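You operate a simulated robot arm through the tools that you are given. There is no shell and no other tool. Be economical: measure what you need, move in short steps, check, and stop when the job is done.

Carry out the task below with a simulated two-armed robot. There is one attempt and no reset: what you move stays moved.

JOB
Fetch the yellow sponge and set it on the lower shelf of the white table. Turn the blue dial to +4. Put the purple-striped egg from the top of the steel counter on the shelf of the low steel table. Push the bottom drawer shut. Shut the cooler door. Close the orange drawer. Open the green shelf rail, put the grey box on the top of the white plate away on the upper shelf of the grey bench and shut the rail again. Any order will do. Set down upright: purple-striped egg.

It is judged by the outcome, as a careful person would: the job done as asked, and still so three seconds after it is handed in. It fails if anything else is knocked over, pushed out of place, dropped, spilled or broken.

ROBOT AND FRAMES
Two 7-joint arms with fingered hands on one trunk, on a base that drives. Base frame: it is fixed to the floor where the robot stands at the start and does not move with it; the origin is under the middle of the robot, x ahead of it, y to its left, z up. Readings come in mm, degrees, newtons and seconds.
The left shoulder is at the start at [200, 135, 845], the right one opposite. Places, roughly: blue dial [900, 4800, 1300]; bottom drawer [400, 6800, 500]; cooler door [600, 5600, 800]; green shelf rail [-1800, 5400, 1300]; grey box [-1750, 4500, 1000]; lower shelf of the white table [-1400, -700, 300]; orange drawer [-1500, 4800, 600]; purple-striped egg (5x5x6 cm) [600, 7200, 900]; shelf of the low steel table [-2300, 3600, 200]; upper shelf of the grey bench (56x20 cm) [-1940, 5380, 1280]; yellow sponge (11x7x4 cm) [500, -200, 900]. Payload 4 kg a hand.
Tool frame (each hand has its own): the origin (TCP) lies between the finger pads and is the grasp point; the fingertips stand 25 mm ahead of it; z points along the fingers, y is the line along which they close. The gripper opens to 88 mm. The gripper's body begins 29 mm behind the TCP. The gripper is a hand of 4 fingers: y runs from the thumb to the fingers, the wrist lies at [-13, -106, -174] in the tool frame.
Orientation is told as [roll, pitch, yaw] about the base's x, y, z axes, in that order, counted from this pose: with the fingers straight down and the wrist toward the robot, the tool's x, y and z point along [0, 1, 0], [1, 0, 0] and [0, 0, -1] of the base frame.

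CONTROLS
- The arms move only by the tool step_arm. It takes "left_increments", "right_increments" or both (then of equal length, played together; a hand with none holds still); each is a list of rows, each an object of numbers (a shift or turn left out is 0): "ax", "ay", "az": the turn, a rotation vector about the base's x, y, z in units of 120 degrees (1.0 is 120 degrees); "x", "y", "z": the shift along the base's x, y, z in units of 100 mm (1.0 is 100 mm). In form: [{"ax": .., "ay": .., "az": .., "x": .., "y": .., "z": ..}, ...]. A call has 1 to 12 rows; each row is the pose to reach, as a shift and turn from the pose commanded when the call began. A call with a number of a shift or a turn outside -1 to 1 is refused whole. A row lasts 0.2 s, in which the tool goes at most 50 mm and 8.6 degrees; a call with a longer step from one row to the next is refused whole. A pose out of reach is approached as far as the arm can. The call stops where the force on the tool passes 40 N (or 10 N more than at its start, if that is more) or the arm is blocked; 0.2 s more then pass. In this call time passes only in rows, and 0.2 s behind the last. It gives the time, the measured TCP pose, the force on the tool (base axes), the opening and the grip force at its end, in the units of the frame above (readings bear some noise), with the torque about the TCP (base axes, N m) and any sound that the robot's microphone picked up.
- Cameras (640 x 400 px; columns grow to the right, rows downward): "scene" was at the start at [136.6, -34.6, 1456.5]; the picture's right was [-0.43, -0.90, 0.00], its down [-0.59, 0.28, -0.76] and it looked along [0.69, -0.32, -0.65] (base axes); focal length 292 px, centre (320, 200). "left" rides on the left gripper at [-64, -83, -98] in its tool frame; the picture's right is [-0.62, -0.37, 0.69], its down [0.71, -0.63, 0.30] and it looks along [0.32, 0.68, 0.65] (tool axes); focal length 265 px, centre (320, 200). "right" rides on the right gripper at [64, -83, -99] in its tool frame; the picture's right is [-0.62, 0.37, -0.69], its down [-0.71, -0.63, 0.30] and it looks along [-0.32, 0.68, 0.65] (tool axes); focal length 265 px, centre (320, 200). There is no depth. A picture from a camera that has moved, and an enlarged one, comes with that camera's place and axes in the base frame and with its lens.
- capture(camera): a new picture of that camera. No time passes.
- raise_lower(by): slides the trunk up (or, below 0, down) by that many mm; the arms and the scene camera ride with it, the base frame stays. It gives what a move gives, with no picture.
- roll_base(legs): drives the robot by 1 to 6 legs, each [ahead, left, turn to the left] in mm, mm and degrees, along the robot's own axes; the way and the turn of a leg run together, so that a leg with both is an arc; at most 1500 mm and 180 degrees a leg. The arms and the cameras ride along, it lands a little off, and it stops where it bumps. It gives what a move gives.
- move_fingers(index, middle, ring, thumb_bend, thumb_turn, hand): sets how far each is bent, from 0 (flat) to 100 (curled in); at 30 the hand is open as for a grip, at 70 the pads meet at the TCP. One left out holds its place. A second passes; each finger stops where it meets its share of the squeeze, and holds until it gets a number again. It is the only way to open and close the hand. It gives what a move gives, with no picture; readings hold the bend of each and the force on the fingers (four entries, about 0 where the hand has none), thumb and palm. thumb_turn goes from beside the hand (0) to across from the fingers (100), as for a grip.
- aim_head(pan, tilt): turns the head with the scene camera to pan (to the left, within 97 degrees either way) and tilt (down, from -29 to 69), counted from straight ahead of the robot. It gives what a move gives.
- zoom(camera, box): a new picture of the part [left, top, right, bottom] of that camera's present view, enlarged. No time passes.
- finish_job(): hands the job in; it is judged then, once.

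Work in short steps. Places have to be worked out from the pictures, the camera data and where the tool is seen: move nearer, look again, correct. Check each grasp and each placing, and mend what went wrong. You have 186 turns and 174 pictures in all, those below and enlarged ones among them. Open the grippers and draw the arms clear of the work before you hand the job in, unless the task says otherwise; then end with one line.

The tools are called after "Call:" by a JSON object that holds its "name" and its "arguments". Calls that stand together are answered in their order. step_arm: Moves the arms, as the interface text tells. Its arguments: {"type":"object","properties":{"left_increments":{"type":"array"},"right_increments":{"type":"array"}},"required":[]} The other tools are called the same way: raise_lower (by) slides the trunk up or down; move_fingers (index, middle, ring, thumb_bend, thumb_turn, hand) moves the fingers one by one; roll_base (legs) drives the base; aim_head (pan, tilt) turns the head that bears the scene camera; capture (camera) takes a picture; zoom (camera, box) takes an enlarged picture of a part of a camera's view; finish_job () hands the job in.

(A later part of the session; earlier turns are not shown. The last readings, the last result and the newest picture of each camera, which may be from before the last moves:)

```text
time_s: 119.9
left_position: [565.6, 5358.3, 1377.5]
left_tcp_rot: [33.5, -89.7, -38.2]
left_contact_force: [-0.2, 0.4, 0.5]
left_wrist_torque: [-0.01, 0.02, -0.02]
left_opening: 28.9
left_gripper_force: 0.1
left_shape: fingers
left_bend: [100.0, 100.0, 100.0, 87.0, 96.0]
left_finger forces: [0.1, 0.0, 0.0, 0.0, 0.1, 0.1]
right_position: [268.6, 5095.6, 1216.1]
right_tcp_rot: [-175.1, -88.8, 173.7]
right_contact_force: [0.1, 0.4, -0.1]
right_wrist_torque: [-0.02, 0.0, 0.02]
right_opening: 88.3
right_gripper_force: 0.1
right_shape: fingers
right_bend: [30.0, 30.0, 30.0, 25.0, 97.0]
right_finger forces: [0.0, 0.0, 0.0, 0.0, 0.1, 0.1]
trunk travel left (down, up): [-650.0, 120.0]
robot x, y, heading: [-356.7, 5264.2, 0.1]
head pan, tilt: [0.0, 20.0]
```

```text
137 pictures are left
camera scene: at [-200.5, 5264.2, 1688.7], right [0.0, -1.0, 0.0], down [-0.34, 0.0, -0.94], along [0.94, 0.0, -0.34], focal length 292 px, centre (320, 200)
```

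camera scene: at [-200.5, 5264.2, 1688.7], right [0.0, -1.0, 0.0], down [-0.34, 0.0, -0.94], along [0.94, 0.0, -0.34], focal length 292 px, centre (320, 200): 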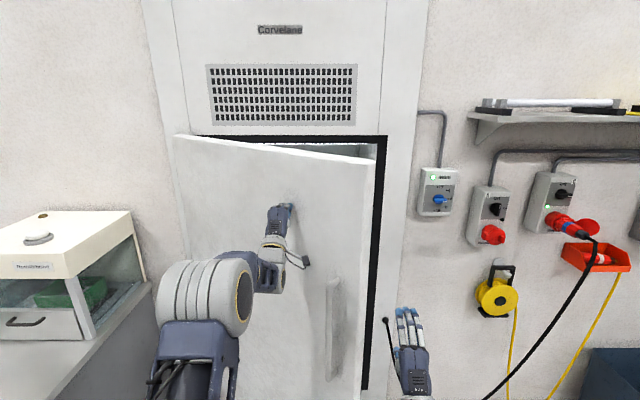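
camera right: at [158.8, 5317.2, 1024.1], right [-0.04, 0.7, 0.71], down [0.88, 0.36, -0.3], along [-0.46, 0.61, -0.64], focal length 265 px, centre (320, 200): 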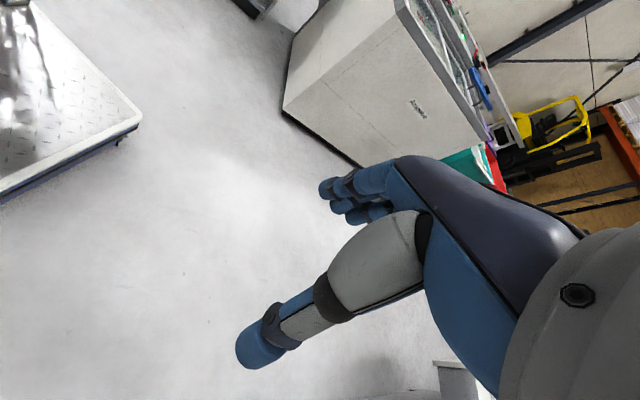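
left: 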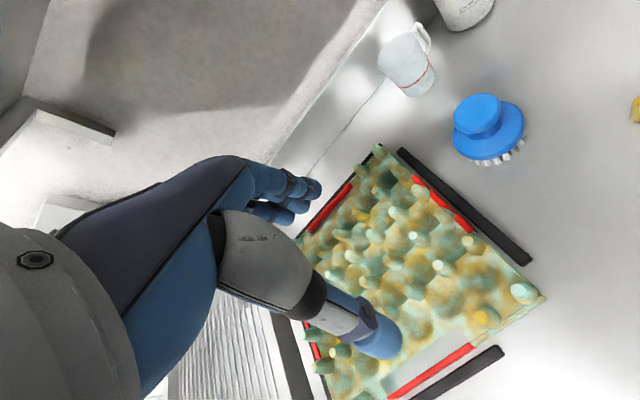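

No contact yet. I'll roll ahead in short legs with the arm extended.

Call:
{"name": "roll_base", "arguments": {"legs": [[60, 0, 0], [60, 0, 0], [60, 0, 0]]}}

Call:
{"name": "capture", "arguments": {"camera": "scene"}}

```text
time_s: 122.0
left_position: [744.6, 5359.4, 1377.0]
left_tcp_rot: [24.5, -89.8, -29.2]
left_contact_force: [0.2, 0.2, 0.0]
left_wrist_torque: [-0.01, 0.01, 0.02]
left_opening: 28.5
left_gripper_force: 0.0
left_shape: fingers
left_bend: [100.0, 100.0, 100.0, 87.0, 97.0]
left_finger forces: [0.0, 0.0, 0.0, 0.0, 0.1, 0.1]
right_position: [448.9, 5096.2, 1216.5]
right_tcp_rot: [-175.2, -88.8, 173.6]
right_contact_force: [0.3, 0.0, 0.8]
right_wrist_torque: [0.0, -0.04, 0.01]
right_opening: 87.8
right_gripper_force: 0.0
right_shape: fingers
right_bend: [30.0, 30.0, 30.0, 25.0, 97.0]
right_finger forces: [0.1, 0.0, 0.1, 0.1, 0.0, 0.0]
trunk travel left (down, up): [-650.0, 120.0]
robot x, y, heading: [-175.3, 5261.3, 0.0]
head pan, tilt: [0.0, 20.0]
```

```text
136 pictures are left
camera scene: at [-21.1, 5264.2, 1688.6], right [0.0, -1.0, 0.0], down [-0.34, 0.0, -0.94], along [0.94, 0.0, -0.34], focal length 292 px, centre (320, 200)
```

scene: 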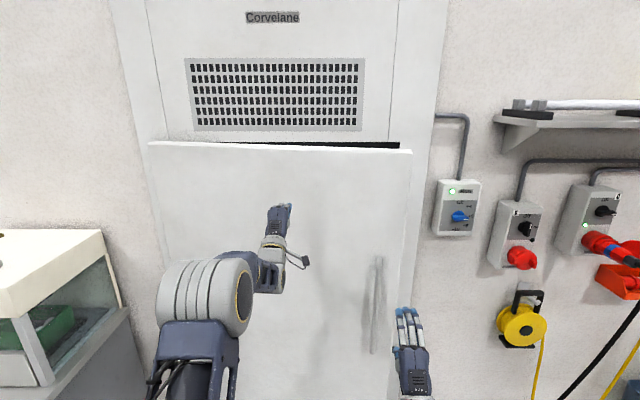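

The door is nearly closed. I'll keep rolling until it seats.

Call:
{"name": "roll_base", "arguments": {"legs": [[50, 0, 0], [50, 0, 0]]}}

Call:
{"name": "capture", "arguments": {"camera": "scene"}}

```text
time_s: 123.5
left_position: [845.6, 5360.5, 1376.5]
left_tcp_rot: [25.0, -89.7, -29.5]
left_contact_force: [-0.2, -0.2, -0.5]
left_wrist_torque: [0.0, 0.02, -0.03]
left_opening: 28.7
left_gripper_force: 0.1
left_shape: fingers
left_bend: [100.0, 100.0, 100.0, 87.0, 97.0]
left_finger forces: [0.0, 0.0, 0.0, 0.0, 0.1, 0.0]
right_position: [549.4, 5096.3, 1216.2]
right_tcp_rot: [-175.1, -88.9, 173.9]
right_contact_force: [-0.5, 0.3, -0.5]
right_wrist_torque: [-0.02, -0.02, -0.02]
right_opening: 88.3
right_gripper_force: 0.0
right_shape: fingers
right_bend: [30.0, 30.0, 30.0, 25.0, 97.0]
right_finger forces: [0.1, 0.0, 0.0, 0.0, 0.1, 0.1]
trunk travel left (down, up): [-650.0, 120.0]
robot x, y, heading: [-73.5, 5262.0, 0.3]
head pan, tilt: [0.0, 20.0]
```

```text
135 pictures are left
camera scene: at [80.4, 5264.6, 1688.6], right [0.0, -1.0, 0.0], down [-0.34, 0.0, -0.94], along [0.94, 0.0, -0.34], focal length 292 px, centre (320, 200)
```

scene: 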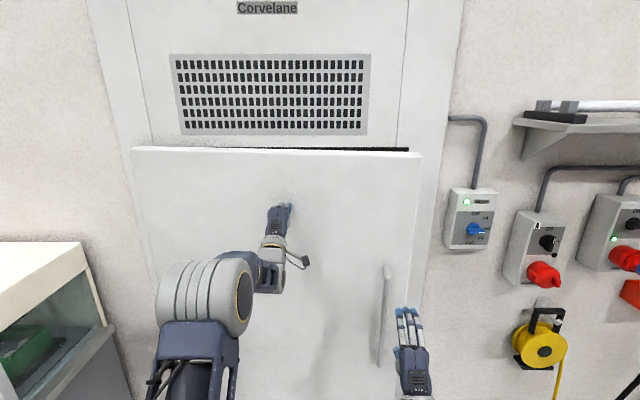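

A small gap still shows at the top, so I'll push on.

Call:
{"name": "roll_base", "arguments": {"legs": [[30, 0, 0], [30, 0, 0], [30, 0, 0]]}}

Call:
{"name": "capture", "arguments": {"camera": "scene"}}

```text
time_s: 125.1
left_position: [917.1, 5360.0, 1377.9]
left_tcp_rot: [154.0, -89.6, -159.0]
left_contact_force: [-33.0, 3.2, -5.6]
left_wrist_torque: [-0.01, -0.56, -0.22]
left_opening: 24.6
left_gripper_force: 20.9
left_shape: fingers
left_bend: [100.0, 100.0, 100.0, 97.0, 97.0]
left_finger forces: [0.1, 0.1, 0.1, 0.0, 42.1, 0.0]
right_position: [624.9, 5097.4, 1216.2]
right_tcp_rot: [-174.5, -88.8, 173.3]
right_contact_force: [-0.1, 0.2, 1.1]
right_wrist_torque: [0.02, 0.0, 0.02]
right_opening: 88.2
right_gripper_force: 0.1
right_shape: fingers
right_bend: [30.0, 30.0, 30.0, 25.0, 97.0]
right_finger forces: [0.0, 0.1, 0.0, 0.1, 0.1, 0.0]
trunk travel left (down, up): [-650.0, 120.0]
robot x, y, heading: [0.4, 5263.8, 0.1]
head pan, tilt: [0.0, 20.0]
stopped in leg 3: the force on the tool passed its limit at 115 N (the readings are from after the stop); the commanded pose is now the measured one
```

```text
134 pictures are left
camera scene: at [154.5, 5265.0, 1688.9], right [0.0, -1.0, 0.0], down [-0.34, 0.0, -0.94], along [0.94, 0.0, -0.34], focal length 292 px, centre (320, 200)
```

scene: 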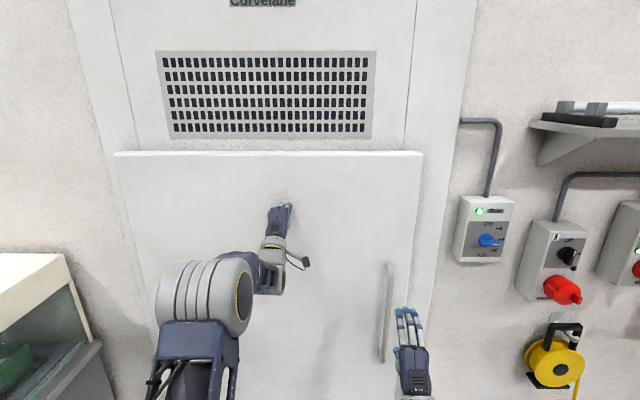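

The cooler door is fully shut. I'll back off, slide right to align the right hand with the dial, and view it.

Call:
{"name": "roll_base", "arguments": {"legs": [[-150, 0, 0], [0, -325, 0]]}}

Call:
{"name": "raise_lower", "arguments": {"by": 72}}

Call:
{"name": "aim_head", "arguments": {"pan": -15, "tilt": 28}}

Call:
{"name": "capture", "arguments": {"camera": "scene"}}

Call:
{"name": "capture", "arguments": {"camera": "right"}}

```text
time_s: 128.3
left_position: [769.8, 5025.5, 1375.3]
left_tcp_rot: [138.7, -89.8, -144.0]
left_contact_force: [0.4, -0.3, 0.2]
left_wrist_torque: [0.0, 0.01, 0.01]
left_opening: 28.7
left_gripper_force: 0.1
left_shape: fingers
left_bend: [100.0, 100.0, 100.0, 87.0, 99.0]
left_finger forces: [0.1, 0.1, 0.0, 0.0, 0.0, 0.0]
right_position: [474.8, 4766.1, 1215.1]
right_tcp_rot: [-174.9, -88.8, 173.1]
right_contact_force: [-0.1, -0.4, -0.2]
right_wrist_torque: [0.01, -0.03, 0.02]
right_opening: 88.3
right_gripper_force: 0.1
right_shape: fingers
right_bend: [30.0, 30.0, 30.0, 25.0, 97.0]
right_finger forces: [0.0, 0.1, 0.0, 0.0, 0.1, 0.0]
trunk travel left (down, up): [-650.0, 120.0]
robot x, y, heading: [-149.2, 4938.8, -0.4]
head pan, tilt: [0.0, 20.0]
```

```text
time_s: 129.4
left_position: [771.1, 5025.3, 1447.5]
left_tcp_rot: [137.4, -89.9, -142.7]
left_contact_force: [-0.2, 0.4, -1.0]
left_wrist_torque: [0.0, -0.02, 0.02]
left_opening: 28.8
left_gripper_force: 0.2
left_shape: fingers
left_bend: [100.0, 100.0, 100.0, 87.0, 99.0]
left_finger forces: [0.0, 0.0, 0.0, 0.1, 0.1, 0.0]
right_position: [474.6, 4765.3, 1287.8]
right_tcp_rot: [-174.8, -88.9, 173.0]
right_contact_force: [-0.3, -0.3, 0.5]
right_wrist_torque: [-0.02, -0.02, 0.02]
right_opening: 88.4
right_gripper_force: 0.2
right_shape: fingers
right_bend: [30.0, 30.0, 30.0, 25.0, 97.0]
right_finger forces: [0.0, 0.0, 0.0, 0.0, 0.0, 0.0]
trunk travel left (down, up): [-722.0, 48.0]
robot x, y, heading: [-144.8, 4939.0, -0.8]
head pan, tilt: [0.0, 20.0]
```

```text
time_s: 130.1
left_position: [770.5, 5025.0, 1448.9]
left_tcp_rot: [138.6, -89.7, -143.9]
left_contact_force: [1.1, 0.3, 0.7]
left_wrist_torque: [-0.03, 0.0, 0.01]
left_opening: 29.0
left_gripper_force: 0.1
left_shape: fingers
left_bend: [100.0, 100.0, 100.0, 87.0, 99.0]
left_finger forces: [0.1, 0.0, 0.1, 0.0, 0.0, 0.0]
right_position: [473.4, 4764.6, 1286.9]
right_tcp_rot: [-174.7, -88.9, 172.9]
right_contact_force: [0.4, -0.6, -0.2]
right_wrist_torque: [0.01, -0.01, 0.03]
right_opening: 88.0
right_gripper_force: 0.0
right_shape: fingers
right_bend: [30.0, 30.0, 30.0, 25.0, 97.0]
right_finger forces: [0.1, 0.1, 0.0, 0.0, 0.0, 0.0]
trunk travel left (down, up): [-722.0, 48.0]
robot x, y, heading: [-146.8, 4935.1, -0.3]
head pan, tilt: [-15.0, 28.0]
```

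```text
133 pictures are left
camera scene: at [1.1, 4913.2, 1747.8], right [-0.26, -0.96, 0.0], down [-0.45, 0.12, -0.88], along [0.85, -0.23, -0.47], focal length 292 px, centre (320, 200)
```

scene: 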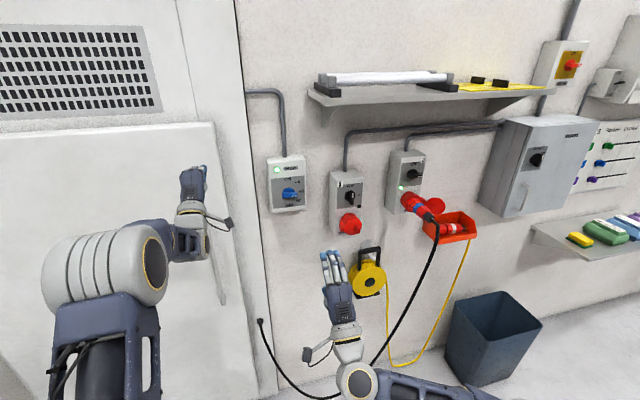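

```text
132 pictures are left
camera right: at [381.0, 4832.3, 1202.8], right [-0.72, -0.6, 0.36], down [0.3, -0.72, -0.62], along [0.63, -0.34, 0.7], focal length 265 px, centre (320, 200)
```

right: 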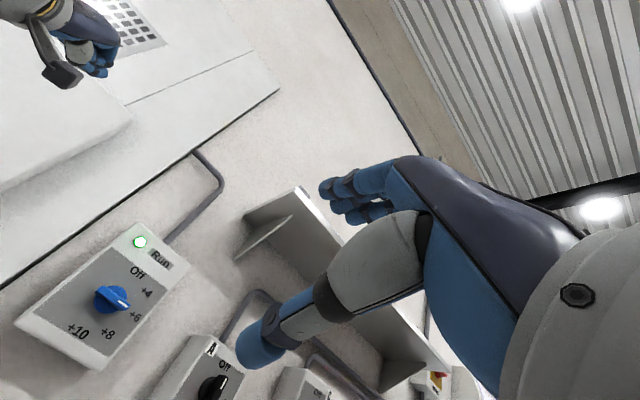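

I'll zoom on the dial from both cameras to read its pointer.

Call:
{"name": "zoom", "arguments": {"camera": "right", "box": [60, 240, 188, 350]}}

Call:
{"name": "zoom", "arguments": {"camera": "scene", "box": [260, 150, 324, 214]}}

```text
3.64 times, centred on (124, 295) of right
camera zoom: at [381.0, 4832.3, 1202.8], right [-0.72, -0.6, 0.36], down [0.3, -0.72, -0.62], along [0.63, -0.34, 0.7], focal length 965 px, centre (1033, -146)
```

zoom: 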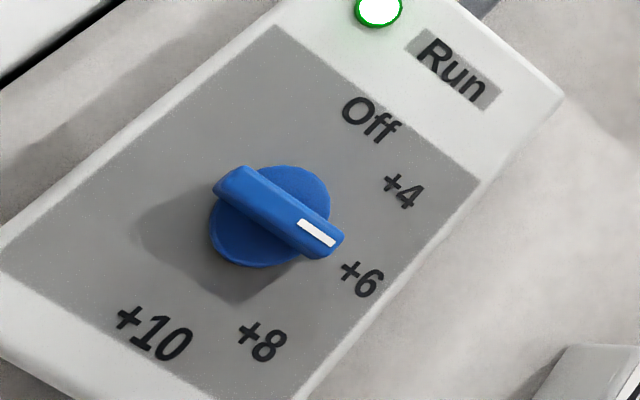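

```text
6.25 times, centred on (292, 182) of scene
camera zoom: at [1.1, 4913.2, 1747.8], right [-0.26, -0.96, 0.0], down [-0.45, 0.12, -0.88], along [0.85, -0.23, -0.47], focal length 1824 px, centre (495, 312)
```

zoom: 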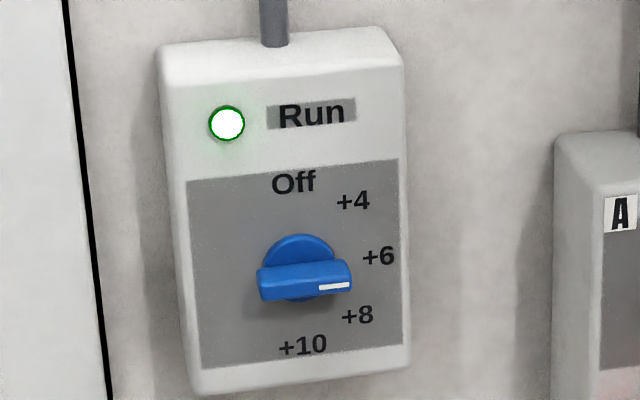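

The pointer is at +6, and the bar is horizontal with its centre at about (914, 4776, 1280) and the plate at x≈933. The hand already closes vertically, so I'll bring it in while pulling the left arm back.

Call:
{"name": "step_arm", "arguments": {"left_increments": [{"x": -0.4}, {"x": -0.8}, {"x": -1.0}], "right_increments": [{"x": 0.4}, {"x": 0.8}, {"x": 1.0}]}}

Call:
{"name": "step_arm", "arguments": {"left_increments": [{"x": -0.4}, {"x": -0.8}, {"x": -1.0}], "right_increments": [{"x": 0.4, "y": 0.1}, {"x": 0.8, "y": 0.1}, {"x": 1.0, "y": 0.1}]}}

Call:
{"name": "roll_base", "arguments": {"legs": [[120, 0, 0]]}}

Call:
{"name": "capture", "arguments": {"camera": "right"}}

Call:
{"name": "zoom", "arguments": {"camera": "scene", "box": [200, 130, 360, 250]}}

```text
time_s: 130.9
left_position: [669.9, 5025.2, 1447.5]
left_tcp_rot: [143.7, -89.8, -149.1]
left_contact_force: [0.2, 0.0, -0.3]
left_wrist_torque: [-0.01, -0.02, -0.02]
left_opening: 29.0
left_gripper_force: 0.1
left_shape: fingers
left_bend: [100.0, 100.0, 100.0, 87.0, 99.0]
left_finger forces: [0.0, 0.0, 0.0, 0.0, 0.1, 0.0]
right_position: [576.2, 4765.6, 1289.1]
right_tcp_rot: [-174.5, -88.8, 172.8]
right_contact_force: [0.0, 0.4, 0.3]
right_wrist_torque: [-0.01, 0.0, -0.02]
right_opening: 88.3
right_gripper_force: 0.2
right_shape: fingers
right_bend: [30.0, 30.0, 30.0, 25.0, 97.0]
right_finger forces: [0.0, 0.0, 0.0, 0.1, 0.0, 0.0]
trunk travel left (down, up): [-722.0, 48.0]
robot x, y, heading: [-148.0, 4936.5, -0.2]
head pan, tilt: [-15.0, 28.0]
```

```text
time_s: 131.7
left_position: [567.5, 5025.8, 1448.8]
left_tcp_rot: [130.6, -89.9, -136.0]
left_contact_force: [-0.3, 0.1, -0.3]
left_wrist_torque: [-0.02, 0.0, 0.01]
left_opening: 29.0
left_gripper_force: 0.2
left_shape: fingers
left_bend: [100.0, 100.0, 100.0, 87.0, 99.0]
left_finger forces: [0.0, 0.0, 0.1, 0.0, 0.0, 0.1]
right_position: [675.4, 4776.2, 1288.1]
right_tcp_rot: [-176.4, -88.8, 174.6]
right_contact_force: [0.0, 0.0, -0.6]
right_wrist_torque: [-0.01, 0.02, 0.01]
right_opening: 88.3
right_gripper_force: 0.0
right_shape: fingers
right_bend: [30.0, 30.0, 30.0, 25.0, 97.0]
right_finger forces: [0.0, 0.1, 0.0, 0.1, 0.1, 0.0]
trunk travel left (down, up): [-722.0, 48.0]
robot x, y, heading: [-146.5, 4935.4, -0.4]
head pan, tilt: [-15.0, 28.0]
```

```text
time_s: 133.0
left_position: [690.8, 5025.6, 1448.8]
left_tcp_rot: [139.2, -89.8, -144.6]
left_contact_force: [-0.3, -0.6, 0.3]
left_wrist_torque: [0.0, 0.01, -0.02]
left_opening: 28.7
left_gripper_force: 0.1
left_shape: fingers
left_bend: [100.0, 100.0, 100.0, 87.0, 99.0]
left_finger forces: [0.0, 0.1, 0.0, 0.0, 0.0, 0.0]
right_position: [796.3, 4773.4, 1288.2]
right_tcp_rot: [-175.0, -88.9, 173.4]
right_contact_force: [-0.1, 0.4, -0.2]
right_wrist_torque: [-0.01, 0.0, 0.01]
right_opening: 88.2
right_gripper_force: 0.0
right_shape: fingers
right_bend: [30.0, 30.0, 30.0, 25.0, 97.0]
right_finger forces: [0.1, 0.0, 0.0, 0.1, 0.0, 0.0]
trunk travel left (down, up): [-722.0, 48.0]
robot x, y, heading: [-24.8, 4936.5, -0.2]
head pan, tilt: [-15.0, 28.0]
```

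```text
129 pictures are left
camera right: at [702.6, 4841.7, 1203.1], right [-0.72, -0.6, 0.36], down [0.3, -0.72, -0.62], along [0.63, -0.34, 0.7], focal length 265 px, centre (320, 200)
```

right: 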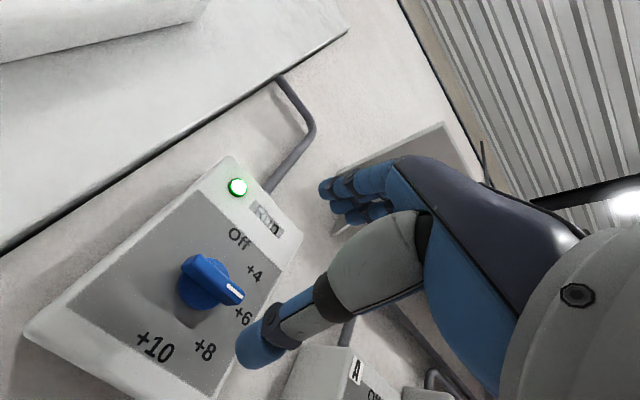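

```text
3.33 times, centred on (280, 190) of scene
camera zoom: at [122.1, 4912.2, 1747.8], right [-0.27, -0.96, 0.0], down [-0.45, 0.12, -0.88], along [0.85, -0.23, -0.47], focal length 973 px, centre (453, 233)
```

zoom: 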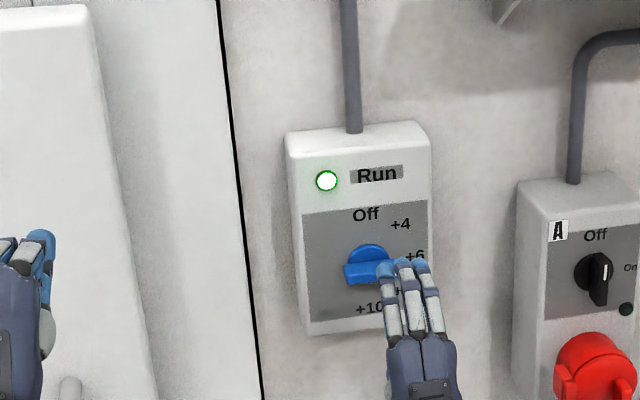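

Aligned. I'll move in about 98 mm, correct z by -8, then check before closing.

Call:
{"name": "step_arm", "arguments": {"right_increments": [{"x": 0.3, "y": 0.04, "z": -0.08}, {"x": 0.5, "y": 0.04, "z": -0.08}, {"x": 0.7, "y": 0.04, "z": -0.08}, {"x": 0.85, "y": 0.04, "z": -0.08}, {"x": 0.98, "y": 0.04, "z": -0.08}]}}

Call:
{"name": "capture", "arguments": {"camera": "right"}}

Call:
{"name": "zoom", "arguments": {"camera": "scene", "box": [240, 150, 340, 220]}}

```text
time_s: 134.2
left_position: [691.1, 5023.7, 1447.4]
left_tcp_rot: [137.3, -89.9, -142.6]
left_contact_force: [-0.8, -0.8, -0.8]
left_wrist_torque: [-0.02, -0.01, 0.0]
left_opening: 28.7
left_gripper_force: 0.1
left_shape: fingers
left_bend: [100.0, 100.0, 100.0, 87.0, 99.0]
left_finger forces: [0.0, 0.1, 0.0, 0.0, 0.1, 0.0]
right_position: [894.8, 4777.6, 1280.6]
right_tcp_rot: [-176.3, -88.8, 174.6]
right_contact_force: [0.5, 0.3, -0.3]
right_wrist_torque: [-0.01, -0.01, 0.01]
right_opening: 87.8
right_gripper_force: 0.0
right_shape: fingers
right_bend: [30.0, 30.0, 30.0, 25.0, 97.0]
right_finger forces: [0.0, 0.0, 0.0, 0.0, 0.0, 0.0]
trunk travel left (down, up): [-722.0, 48.0]
robot x, y, heading: [-26.6, 4934.9, -0.5]
head pan, tilt: [-15.0, 28.0]
```

```text
127 pictures are left
camera right: at [800.9, 4844.6, 1195.0], right [-0.72, -0.6, 0.35], down [0.3, -0.72, -0.62], along [0.63, -0.34, 0.7], focal length 265 px, centre (320, 200)
```

right: 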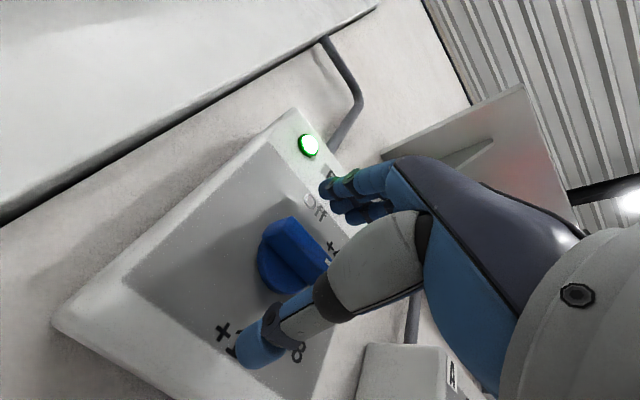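

```text
5.71 times, centred on (290, 185) of scene
camera zoom: at [122.2, 4912.1, 1747.7], right [-0.27, -0.96, 0.0], down [-0.45, 0.12, -0.88], along [0.85, -0.23, -0.47], focal length 1667 px, centre (491, 286)
```

zoom: 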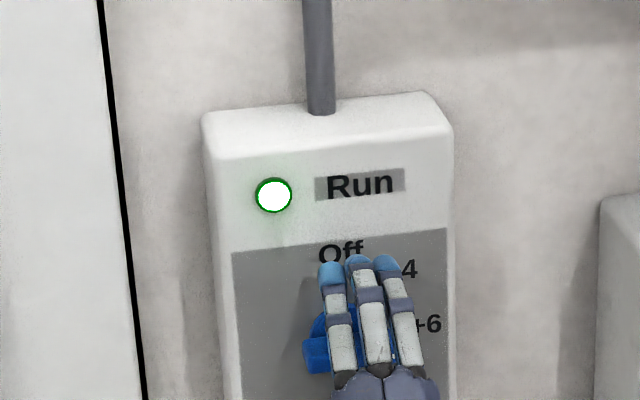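

The fingers are around the knob bar. I'll close gently.

Call:
{"name": "move_fingers", "arguments": {"hand": "right", "index": 66, "middle": 66, "ring": 66, "thumb_bend": 66}}

Call:
{"name": "capture", "arguments": {"camera": "right"}}

Call:
{"name": "zoom", "arguments": {"camera": "scene", "box": [240, 150, 340, 220]}}

```text
time_s: 135.2
left_position: [690.8, 5024.2, 1449.1]
left_tcp_rot: [137.8, -89.7, -143.2]
left_contact_force: [0.9, 0.6, -0.2]
left_wrist_torque: [-0.04, 0.02, 0.05]
left_opening: 28.6
left_gripper_force: 0.1
left_shape: fingers
left_bend: [100.0, 100.0, 100.0, 87.0, 99.0]
left_finger forces: [0.1, 0.0, 0.1, 0.0, 0.0, 0.1]
right_position: [895.6, 4777.4, 1279.7]
right_tcp_rot: [-175.2, -88.8, 173.4]
right_contact_force: [-0.1, -1.1, 0.3]
right_wrist_torque: [0.02, -0.02, 0.0]
right_opening: 8.5
right_gripper_force: 0.5
right_shape: fingers
right_bend: [65.0, 65.0, 66.0, 65.0, 97.0]
right_finger forces: [0.5, 0.5, 0.3, 0.1, 0.3, 0.0]
trunk travel left (down, up): [-722.0, 48.0]
robot x, y, heading: [-28.2, 4936.3, -0.4]
head pan, tilt: [-15.0, 28.0]
```

```text
125 pictures are left
camera right: at [800.7, 4844.8, 1194.8], right [-0.72, -0.6, 0.36], down [0.3, -0.72, -0.62], along [0.63, -0.34, 0.7], focal length 265 px, centre (320, 200)
```

right: 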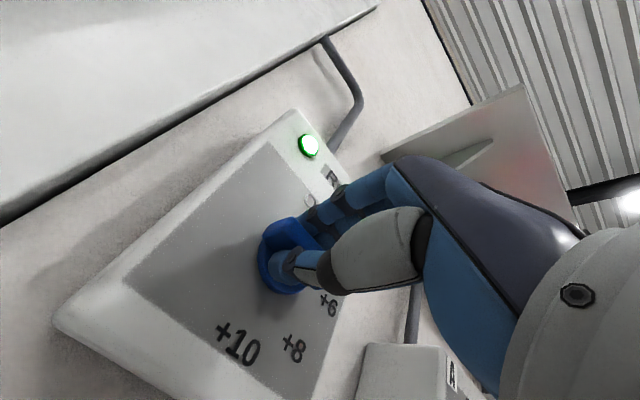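

```text
5.71 times, centred on (290, 185) of scene
camera zoom: at [122.3, 4912.2, 1747.8], right [-0.27, -0.96, 0.0], down [-0.45, 0.12, -0.88], along [0.85, -0.23, -0.47], focal length 1667 px, centre (491, 286)
```

zoom: 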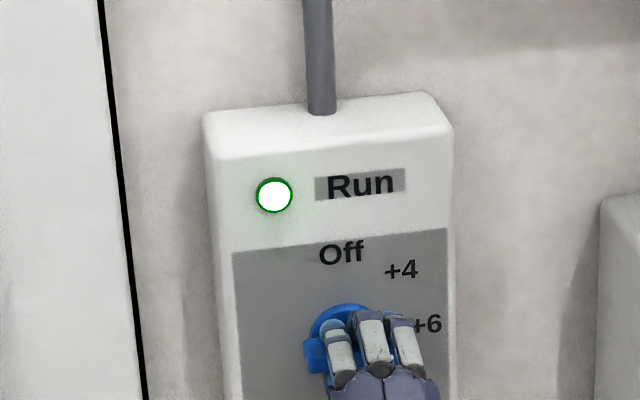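

The bar is between the fingers. I'll tighten and turn 45° counter-clockwise (about -x).

Call:
{"name": "move_fingers", "arguments": {"hand": "right", "index": 72, "middle": 72, "ring": 72, "thumb_bend": 70}}

Call:
{"name": "step_arm", "arguments": {"right_increments": [{"ax": -0.05}, {"ax": -0.1}, {"ax": -0.15}, {"ax": -0.2}, {"ax": -0.25}, {"ax": -0.3}, {"ax": -0.35}, {"ax": -0.375}]}}

Call:
{"name": "zoom", "arguments": {"camera": "scene", "box": [240, 150, 340, 220]}}

Call:
{"name": "capture", "arguments": {"camera": "right"}}

```text
time_s: 136.2
left_position: [689.7, 5023.7, 1448.9]
left_tcp_rot: [138.1, -89.8, -143.5]
left_contact_force: [-0.2, -0.4, -0.9]
left_wrist_torque: [-0.01, 0.0, 0.02]
left_opening: 28.8
left_gripper_force: 0.0
left_shape: fingers
left_bend: [100.0, 100.0, 100.0, 87.0, 99.0]
left_finger forces: [0.1, 0.0, 0.0, 0.0, 0.0, 0.1]
right_position: [894.1, 4777.1, 1280.5]
right_tcp_rot: [-175.8, -88.7, 173.9]
right_contact_force: [5.9, -1.2, 9.7]
right_wrist_torque: [-0.06, -0.18, 0.04]
right_opening: 6.0
right_gripper_force: 7.3
right_shape: fingers
right_bend: [71.0, 67.0, 71.0, 67.0, 97.0]
right_finger forces: [4.8, 4.0, 3.4, 0.0, 2.2, 0.0]
trunk travel left (down, up): [-722.0, 48.0]
robot x, y, heading: [-21.5, 4934.4, -0.3]
head pan, tilt: [-15.0, 28.0]
```

```text
time_s: 138.0
left_position: [691.0, 5025.2, 1447.6]
left_tcp_rot: [136.6, -89.7, -142.0]
left_contact_force: [-0.5, -0.1, 0.9]
left_wrist_torque: [0.02, 0.02, -0.02]
left_opening: 28.7
left_gripper_force: 0.1
left_shape: fingers
left_bend: [100.0, 100.0, 100.0, 87.0, 99.0]
left_finger forces: [0.0, 0.1, 0.0, 0.1, 0.0, 0.1]
right_position: [894.5, 4778.5, 1280.3]
right_tcp_rot: [-92.7, -44.9, 91.7]
right_contact_force: [1.2, -0.5, 0.5]
right_wrist_torque: [0.04, 0.01, -0.04]
right_opening: 6.1
right_gripper_force: 4.8
right_shape: fingers
right_bend: [71.0, 71.0, 72.0, 66.0, 96.0]
right_finger forces: [3.7, 1.3, 0.0, 0.1, 4.5, 0.0]
trunk travel left (down, up): [-722.0, 48.0]
robot x, y, heading: [-27.4, 4935.6, -0.5]
head pan, tilt: [-15.0, 28.0]
```

```text
5.71 times, centred on (290, 185) of scene
camera zoom: at [122.4, 4912.2, 1747.7], right [-0.27, -0.96, 0.0], down [-0.45, 0.12, -0.88], along [0.85, -0.23, -0.47], focal length 1667 px, centre (491, 286)
```

zoom: 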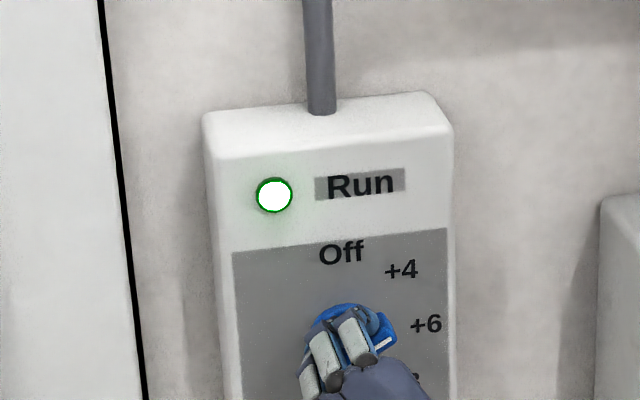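

```text
122 pictures are left
camera right: at [800.7, 4765.4, 1172.7], right [-0.72, -0.17, 0.67], down [0.3, -0.95, 0.07], along [0.63, 0.25, 0.73], focal length 265 px, centre (320, 200)
```

right: 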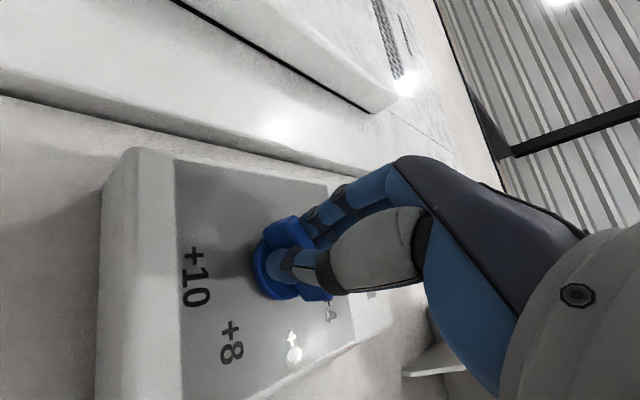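

The hand has turned. I'll release and back away to read the dial.

Call:
{"name": "move_fingers", "arguments": {"hand": "right", "index": 30, "middle": 30, "ring": 30, "thumb_bend": 25}}

Call:
{"name": "step_arm", "arguments": {"right_increments": [{"x": -0.4}, {"x": -0.8}, {"x": -1.0}]}}

Call:
{"name": "zoom", "arguments": {"camera": "scene", "box": [240, 150, 340, 220]}}

Call:
{"name": "zoom", "arguments": {"camera": "right", "box": [100, 200, 360, 380]}}

```text
time_s: 139.0
left_position: [690.9, 5022.9, 1447.5]
left_tcp_rot: [137.4, -89.7, -142.9]
left_contact_force: [0.1, 0.2, -1.0]
left_wrist_torque: [-0.04, 0.0, 0.01]
left_opening: 28.8
left_gripper_force: 0.1
left_shape: fingers
left_bend: [100.0, 100.0, 100.0, 87.0, 99.0]
left_finger forces: [0.1, 0.0, 0.0, 0.1, 0.0, 0.0]
right_position: [895.0, 4778.4, 1280.3]
right_tcp_rot: [-92.9, -44.9, 91.6]
right_contact_force: [-0.3, -0.1, 0.4]
right_wrist_torque: [-0.02, 0.0, 0.02]
right_opening: 87.9
right_gripper_force: 0.0
right_shape: fingers
right_bend: [30.0, 30.0, 30.0, 25.0, 97.0]
right_finger forces: [0.0, 0.0, 0.0, 0.0, 0.0, 0.1]
trunk travel left (down, up): [-722.0, 48.0]
robot x, y, heading: [-23.2, 4932.3, -0.5]
head pan, tilt: [-15.0, 28.0]
```

```text
time_s: 139.8
left_position: [690.3, 5024.8, 1448.0]
left_tcp_rot: [136.9, -89.8, -142.3]
left_contact_force: [0.2, 0.4, 0.4]
left_wrist_torque: [0.01, 0.01, 0.0]
left_opening: 28.8
left_gripper_force: 0.0
left_shape: fingers
left_bend: [100.0, 100.0, 100.0, 87.0, 99.0]
left_finger forces: [0.0, 0.0, 0.1, 0.0, 0.0, 0.0]
right_position: [795.4, 4778.5, 1280.4]
right_tcp_rot: [-92.9, -44.8, 91.6]
right_contact_force: [0.1, 0.4, 1.0]
right_wrist_torque: [0.02, 0.01, -0.02]
right_opening: 88.0
right_gripper_force: 0.0
right_shape: fingers
right_bend: [30.0, 30.0, 30.0, 25.0, 97.0]
right_finger forces: [0.1, 0.1, 0.0, 0.0, 0.0, 0.0]
trunk travel left (down, up): [-722.0, 48.0]
robot x, y, heading: [-26.7, 4933.0, -0.2]
head pan, tilt: [-15.0, 28.0]
```

```text
5.71 times, centred on (290, 185) of scene
camera zoom: at [122.5, 4912.2, 1747.7], right [-0.27, -0.96, 0.0], down [-0.45, 0.12, -0.88], along [0.85, -0.23, -0.47], focal length 1667 px, centre (491, 286)
```

zoom: 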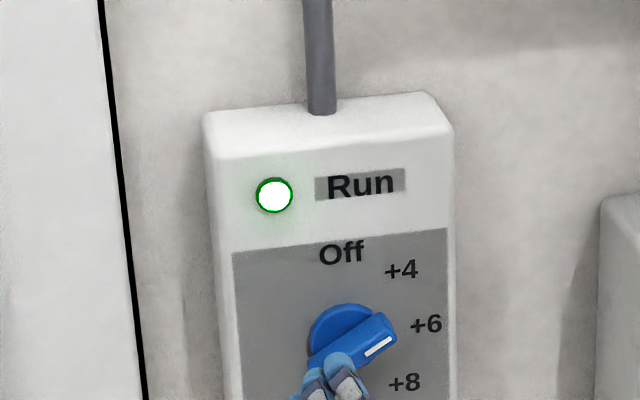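

```text
2.22 times, centred on (230, 290) of right
camera zoom: at [702.3, 4764.7, 1172.6], right [-0.72, -0.17, 0.67], down [0.29, -0.95, 0.07], along [0.63, 0.25, 0.74], focal length 590 px, centre (520, 0)
```

zoom: 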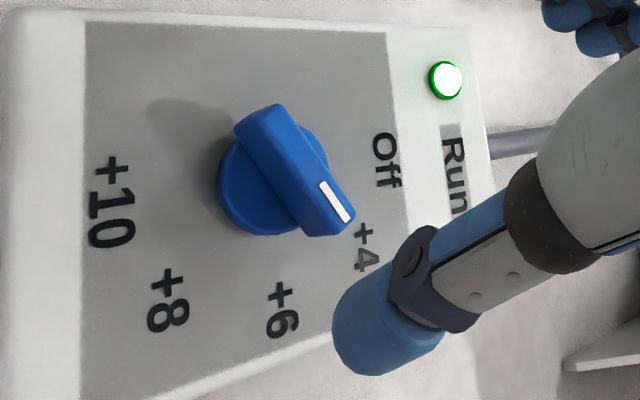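

The geometry puts the pointer about 31° up from +6, while +4 is at about 46°, so it needs ~15° more. I'll regrip more firmly and turn further.

Call:
{"name": "step_arm", "arguments": {"right_increments": [{"x": 0.4}, {"x": 0.8}, {"x": 1.0}]}}

Call:
{"name": "move_fingers", "arguments": {"hand": "right", "index": 78, "middle": 78, "ring": 78, "thumb_bend": 74}}

Call:
{"name": "zoom", "arguments": {"camera": "scene", "box": [250, 160, 330, 216]}}

```text
time_s: 140.6
left_position: [691.0, 5024.2, 1449.6]
left_tcp_rot: [138.3, -89.8, -143.7]
left_contact_force: [-0.6, 0.6, 0.1]
left_wrist_torque: [0.0, 0.0, 0.02]
left_opening: 28.6
left_gripper_force: 0.0
left_shape: fingers
left_bend: [100.0, 100.0, 100.0, 87.0, 99.0]
left_finger forces: [0.1, 0.1, 0.0, 0.0, 0.0, 0.1]
right_position: [894.2, 4778.2, 1279.8]
right_tcp_rot: [-92.9, -44.9, 91.6]
right_contact_force: [-0.2, -0.2, 0.0]
right_wrist_torque: [0.01, 0.02, -0.03]
right_opening: 88.1
right_gripper_force: 0.1
right_shape: fingers
right_bend: [30.0, 30.0, 30.0, 25.0, 97.0]
right_finger forces: [0.0, 0.0, 0.0, 0.1, 0.0, 0.0]
trunk travel left (down, up): [-722.0, 48.0]
robot x, y, heading: [-27.7, 4936.8, -0.4]
head pan, tilt: [-15.0, 28.0]
```

```text
time_s: 141.6
left_position: [690.6, 5026.0, 1448.9]
left_tcp_rot: [139.2, -89.8, -144.6]
left_contact_force: [1.4, -0.5, 0.2]
left_wrist_torque: [0.02, 0.02, 0.02]
left_opening: 28.9
left_gripper_force: 0.1
left_shape: fingers
left_bend: [100.0, 100.0, 100.0, 87.0, 99.0]
left_finger forces: [0.1, 0.0, 0.1, 0.0, 0.0, 0.0]
right_position: [893.4, 4778.5, 1282.1]
right_tcp_rot: [-93.3, -44.9, 91.8]
right_contact_force: [10.7, 2.2, 14.7]
right_wrist_torque: [-0.09, -0.23, -0.02]
right_opening: 5.9
right_gripper_force: 14.0
right_shape: fingers
right_bend: [74.0, 76.0, 77.0, 66.0, 96.0]
right_finger forces: [9.8, 7.4, 4.2, 0.1, 7.1, 0.1]
trunk travel left (down, up): [-722.0, 48.0]
robot x, y, heading: [-26.0, 4933.4, -0.5]
head pan, tilt: [-15.0, 28.0]
```

```text
7.14 times, centred on (290, 188) of scene
camera zoom: at [122.4, 4912.5, 1747.9], right [-0.27, -0.96, 0.0], down [-0.45, 0.12, -0.88], along [0.85, -0.23, -0.47], focal length 2084 px, centre (534, 286)
```

zoom: 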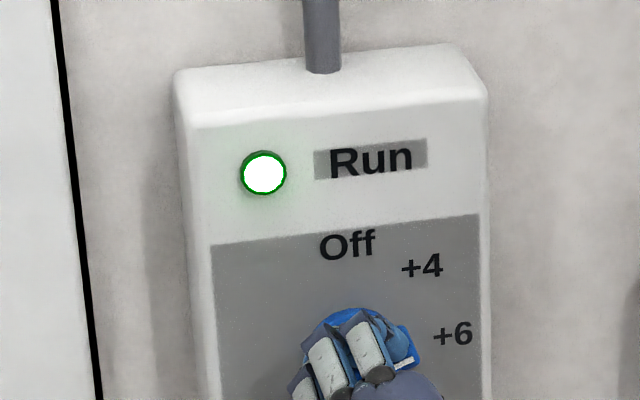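

I'll turn a further 13°, then release and re-read.

Call:
{"name": "step_arm", "arguments": {"right_increments": [{"ax": -0.04}, {"ax": -0.08}, {"ax": -0.11}]}}

Call:
{"name": "move_fingers", "arguments": {"hand": "right", "index": 30, "middle": 30, "ring": 30, "thumb_bend": 25}}

Call:
{"name": "step_arm", "arguments": {"right_increments": [{"x": -0.4}, {"x": -0.8}, {"x": -1.0}]}}

Call:
{"name": "zoom", "arguments": {"camera": "right", "box": [100, 200, 360, 380]}}

Call:
{"name": "zoom", "arguments": {"camera": "scene", "box": [250, 160, 330, 216]}}

```text
time_s: 142.4
left_position: [689.8, 5025.1, 1448.0]
left_tcp_rot: [140.1, -89.8, -145.4]
left_contact_force: [0.2, 0.0, -0.7]
left_wrist_torque: [-0.04, -0.01, 0.03]
left_opening: 28.9
left_gripper_force: 0.2
left_shape: fingers
left_bend: [100.0, 100.0, 100.0, 87.0, 99.0]
left_finger forces: [0.0, 0.0, 0.0, 0.0, 0.0, 0.0]
right_position: [893.4, 4778.4, 1280.2]
right_tcp_rot: [-92.6, -31.7, 91.4]
right_contact_force: [12.5, 2.4, 17.9]
right_wrist_torque: [-0.05, -0.28, 0.02]
right_opening: 6.2
right_gripper_force: 14.9
right_shape: fingers
right_bend: [74.0, 76.0, 77.0, 66.0, 96.0]
right_finger forces: [10.5, 8.1, 5.3, 0.0, 6.8, 0.0]
trunk travel left (down, up): [-722.0, 48.0]
robot x, y, heading: [-23.0, 4933.2, -0.3]
head pan, tilt: [-15.0, 28.0]
```

```text
time_s: 143.4
left_position: [690.1, 5025.9, 1448.1]
left_tcp_rot: [137.5, -89.8, -142.9]
left_contact_force: [0.1, 0.1, -0.3]
left_wrist_torque: [0.0, -0.01, -0.02]
left_opening: 28.8
left_gripper_force: 0.1
left_shape: fingers
left_bend: [100.0, 100.0, 100.0, 87.0, 99.0]
left_finger forces: [0.0, 0.1, 0.1, 0.0, 0.1, 0.0]
right_position: [892.3, 4777.9, 1279.6]
right_tcp_rot: [-92.4, -31.7, 91.4]
right_contact_force: [-0.3, 0.0, 0.0]
right_wrist_torque: [-0.01, -0.02, 0.01]
right_opening: 88.1
right_gripper_force: 0.1
right_shape: fingers
right_bend: [30.0, 30.0, 30.0, 25.0, 97.0]
right_finger forces: [0.0, 0.0, 0.1, 0.1, 0.0, 0.0]
trunk travel left (down, up): [-722.0, 48.0]
robot x, y, heading: [-28.6, 4938.2, -0.2]
head pan, tilt: [-15.0, 28.0]
```

```text
time_s: 144.2
left_position: [690.2, 5025.2, 1448.8]
left_tcp_rot: [137.1, -89.8, -142.4]
left_contact_force: [-0.3, 0.4, 0.1]
left_wrist_torque: [0.02, 0.01, -0.02]
left_opening: 28.6
left_gripper_force: 0.1
left_shape: fingers
left_bend: [100.0, 100.0, 100.0, 87.0, 99.0]
left_finger forces: [0.0, 0.1, 0.1, 0.0, 0.1, 0.0]
right_position: [791.3, 4777.5, 1279.6]
right_tcp_rot: [-92.5, -31.6, 91.4]
right_contact_force: [-0.5, -0.1, -1.0]
right_wrist_torque: [0.0, -0.01, 0.02]
right_opening: 87.9
right_gripper_force: 0.1
right_shape: fingers
right_bend: [30.0, 30.0, 30.0, 25.0, 97.0]
right_finger forces: [0.0, 0.0, 0.1, 0.0, 0.1, 0.0]
trunk travel left (down, up): [-722.0, 48.0]
robot x, y, heading: [-24.9, 4935.6, -0.4]
head pan, tilt: [-15.0, 28.0]
```

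```text
2.22 times, centred on (230, 290) of right
camera zoom: at [698.6, 4740.6, 1178.5], right [-0.72, -0.01, 0.7], down [0.3, -0.91, 0.29], along [0.63, 0.41, 0.66], focal length 590 px, centre (520, 0)
```

zoom: 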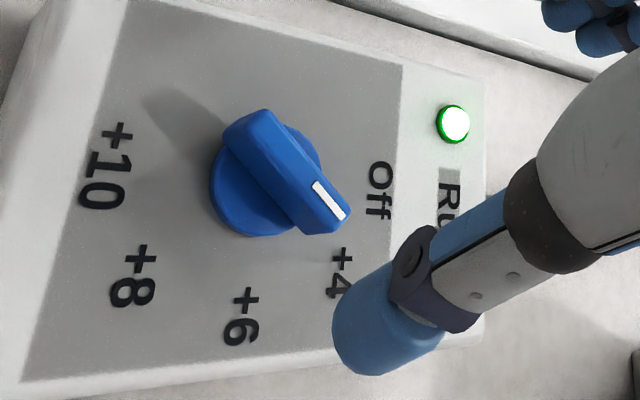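

```text
7.14 times, centred on (290, 188) of scene
camera zoom: at [122.6, 4912.2, 1747.7], right [-0.27, -0.96, 0.0], down [-0.45, 0.12, -0.88], along [0.85, -0.23, -0.47], focal length 2084 px, centre (534, 286)
```

zoom: 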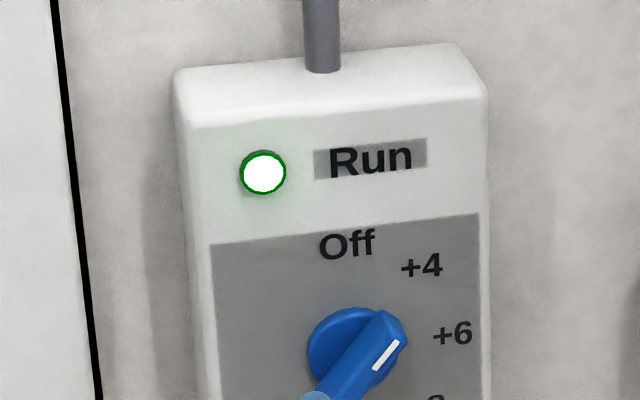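

The computed pointer angle is 45°, so the dial is on +4. Next I'll back out and look toward the steel counter.

Call:
{"name": "roll_base", "arguments": {"legs": [[-430, 0, 0]]}}

Call:
{"name": "step_arm", "arguments": {"right_increments": [{"ax": 0.06}, {"ax": 0.12}, {"ax": 0.18}, {"ax": 0.24}, {"ax": 0.3}, {"ax": 0.36}, {"ax": 0.42}, {"ax": 0.485}]}}

Call:
{"name": "aim_head", "arguments": {"pan": 60, "tilt": 25}}

Call:
{"name": "capture", "arguments": {"camera": "scene"}}

```text
time_s: 146.8
left_position: [261.4, 5029.4, 1449.1]
left_tcp_rot: [136.7, -89.8, -141.9]
left_contact_force: [-1.7, 0.6, -0.1]
left_wrist_torque: [-0.03, 0.01, -0.01]
left_opening: 28.8
left_gripper_force: 0.1
left_shape: fingers
left_bend: [100.0, 100.0, 100.0, 87.0, 99.0]
left_finger forces: [0.1, 0.0, 0.0, 0.0, 0.0, 0.0]
right_position: [364.6, 4783.4, 1280.5]
right_tcp_rot: [-92.5, -31.8, 91.5]
right_contact_force: [0.1, 0.5, 0.0]
right_wrist_torque: [-0.01, 0.01, 0.0]
right_opening: 88.0
right_gripper_force: 0.0
right_shape: fingers
right_bend: [30.0, 30.0, 30.0, 25.0, 97.0]
right_finger forces: [0.0, 0.0, 0.0, 0.1, 0.1, 0.0]
trunk travel left (down, up): [-722.0, 48.0]
robot x, y, heading: [-455.4, 4937.5, -0.1]
head pan, tilt: [-15.0, 28.0]
```

```text
time_s: 148.6
left_position: [262.1, 5028.8, 1448.6]
left_tcp_rot: [136.3, -89.9, -141.4]
left_contact_force: [0.4, 0.2, -0.1]
left_wrist_torque: [0.02, 0.02, 0.03]
left_opening: 28.8
left_gripper_force: 0.0
left_shape: fingers
left_bend: [100.0, 100.0, 100.0, 87.0, 99.0]
left_finger forces: [0.0, 0.0, 0.0, 0.1, 0.1, 0.1]
right_position: [364.8, 4783.0, 1280.2]
right_tcp_rot: [178.6, -88.6, 179.7]
right_contact_force: [1.1, 0.0, -0.1]
right_wrist_torque: [-0.01, 0.0, -0.01]
right_opening: 88.0
right_gripper_force: 0.0
right_shape: fingers
right_bend: [30.0, 30.0, 30.0, 25.0, 97.0]
right_finger forces: [0.0, 0.0, 0.1, 0.0, 0.1, 0.1]
trunk travel left (down, up): [-722.0, 48.0]
robot x, y, heading: [-453.9, 4937.2, 0.0]
head pan, tilt: [-15.0, 28.0]
```

```text
time_s: 150.1
left_position: [261.2, 5029.2, 1448.1]
left_tcp_rot: [136.6, -89.8, -141.8]
left_contact_force: [0.0, 0.1, -0.4]
left_wrist_torque: [-0.01, -0.01, -0.05]
left_opening: 28.5
left_gripper_force: 0.1
left_shape: fingers
left_bend: [100.0, 100.0, 100.0, 87.0, 99.0]
left_finger forces: [0.0, 0.0, 0.0, 0.0, 0.0, 0.0]
right_position: [364.2, 4784.2, 1280.6]
right_tcp_rot: [-173.6, -88.6, 172.0]
right_contact_force: [0.7, 0.2, -0.3]
right_wrist_torque: [-0.01, 0.02, 0.03]
right_opening: 88.1
right_gripper_force: 0.1
right_shape: fingers
right_bend: [30.0, 30.0, 30.0, 25.0, 97.0]
right_finger forces: [0.1, 0.0, 0.0, 0.1, 0.0, 0.1]
trunk travel left (down, up): [-722.0, 48.0]
robot x, y, heading: [-454.6, 4939.4, -0.3]
head pan, tilt: [60.0, 25.0]
```

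```text
116 pictures are left
camera scene: at [-347.6, 5018.5, 1752.5], right [0.86, -0.5, 0.0], down [-0.21, -0.37, -0.91], along [0.46, 0.78, -0.42], focal length 292 px, centre (320, 200)
```

scene: 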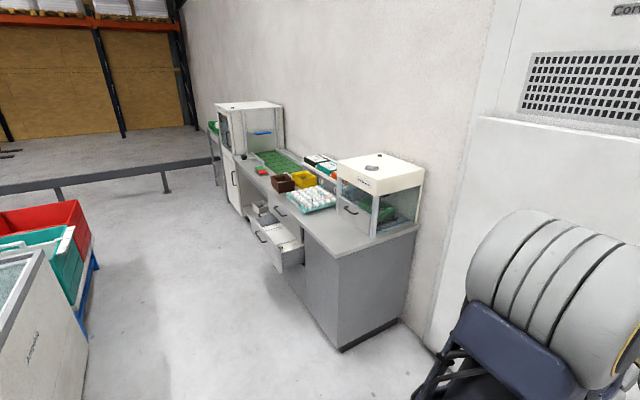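

The counter front is at x≈460, with a drawer open to x≈200 near y≈6500-6800. I'll slide along the aisle to y≈6900.

Call:
{"name": "roll_base", "arguments": {"legs": [[60, 1000, 0], [0, 950, 0]]}}

Call:
{"name": "aim_head", "arguments": {"pan": 0, "tilt": 35}}

Call:
{"name": "capture", "arguments": {"camera": "scene"}}

```text
time_s: 159.9
left_position: [297.0, 7007.9, 1447.6]
left_tcp_rot: [136.5, -89.8, -139.9]
left_contact_force: [0.5, 0.2, -0.2]
left_wrist_torque: [0.0, 0.03, -0.03]
left_opening: 28.9
left_gripper_force: 0.0
left_shape: fingers
left_bend: [100.0, 100.0, 100.0, 87.0, 99.0]
left_finger forces: [0.1, 0.1, 0.0, 0.0, 0.0, 0.0]
right_position: [405.3, 6764.9, 1280.2]
right_tcp_rot: [-175.8, -88.6, 175.9]
right_contact_force: [0.1, -0.4, -0.1]
right_wrist_torque: [0.01, 0.0, -0.01]
right_opening: 87.9
right_gripper_force: 0.0
right_shape: fingers
right_bend: [30.0, 30.0, 30.0, 25.0, 97.0]
right_finger forces: [0.1, 0.1, 0.0, 0.1, 0.0, 0.1]
trunk travel left (down, up): [-722.0, 48.0]
robot x, y, heading: [-415.1, 6891.2, 1.5]
head pan, tilt: [60.0, 25.0]
```

```text
time_s: 161.2
left_position: [297.0, 7008.1, 1447.9]
left_tcp_rot: [135.8, -89.8, -139.4]
left_contact_force: [0.9, 0.6, -1.2]
left_wrist_torque: [0.0, -0.02, 0.0]
left_opening: 28.8
left_gripper_force: 0.2
left_shape: fingers
left_bend: [100.0, 100.0, 100.0, 87.0, 99.0]
left_finger forces: [0.0, 0.0, 0.1, 0.1, 0.0, 0.0]
right_position: [408.1, 6765.4, 1280.6]
right_tcp_rot: [-175.7, -88.8, 175.8]
right_contact_force: [0.4, -0.7, -0.4]
right_wrist_torque: [0.01, 0.0, -0.01]
right_opening: 87.9
right_gripper_force: 0.1
right_shape: fingers
right_bend: [30.0, 30.0, 30.0, 25.0, 97.0]
right_finger forces: [0.1, 0.0, 0.1, 0.0, 0.0, 0.0]
trunk travel left (down, up): [-722.0, 48.0]
robot x, y, heading: [-416.9, 6893.2, 1.5]
head pan, tilt: [0.0, 35.0]
```

```text
115 pictures are left
camera scene: at [-267.9, 6901.2, 1736.8], right [0.03, -1.0, 0.0], down [-0.57, -0.02, -0.82], along [0.82, 0.02, -0.57], focal length 292 px, centre (320, 200)
```

scene: 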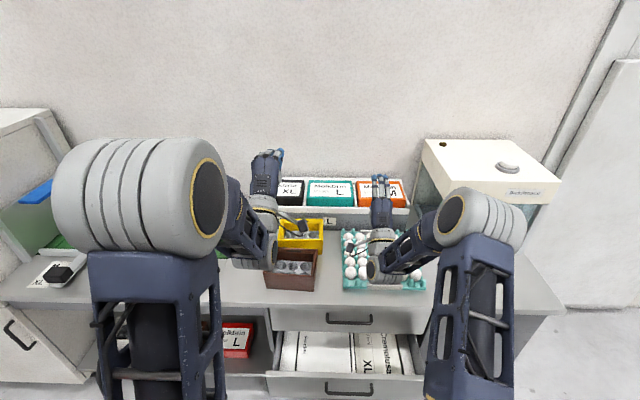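

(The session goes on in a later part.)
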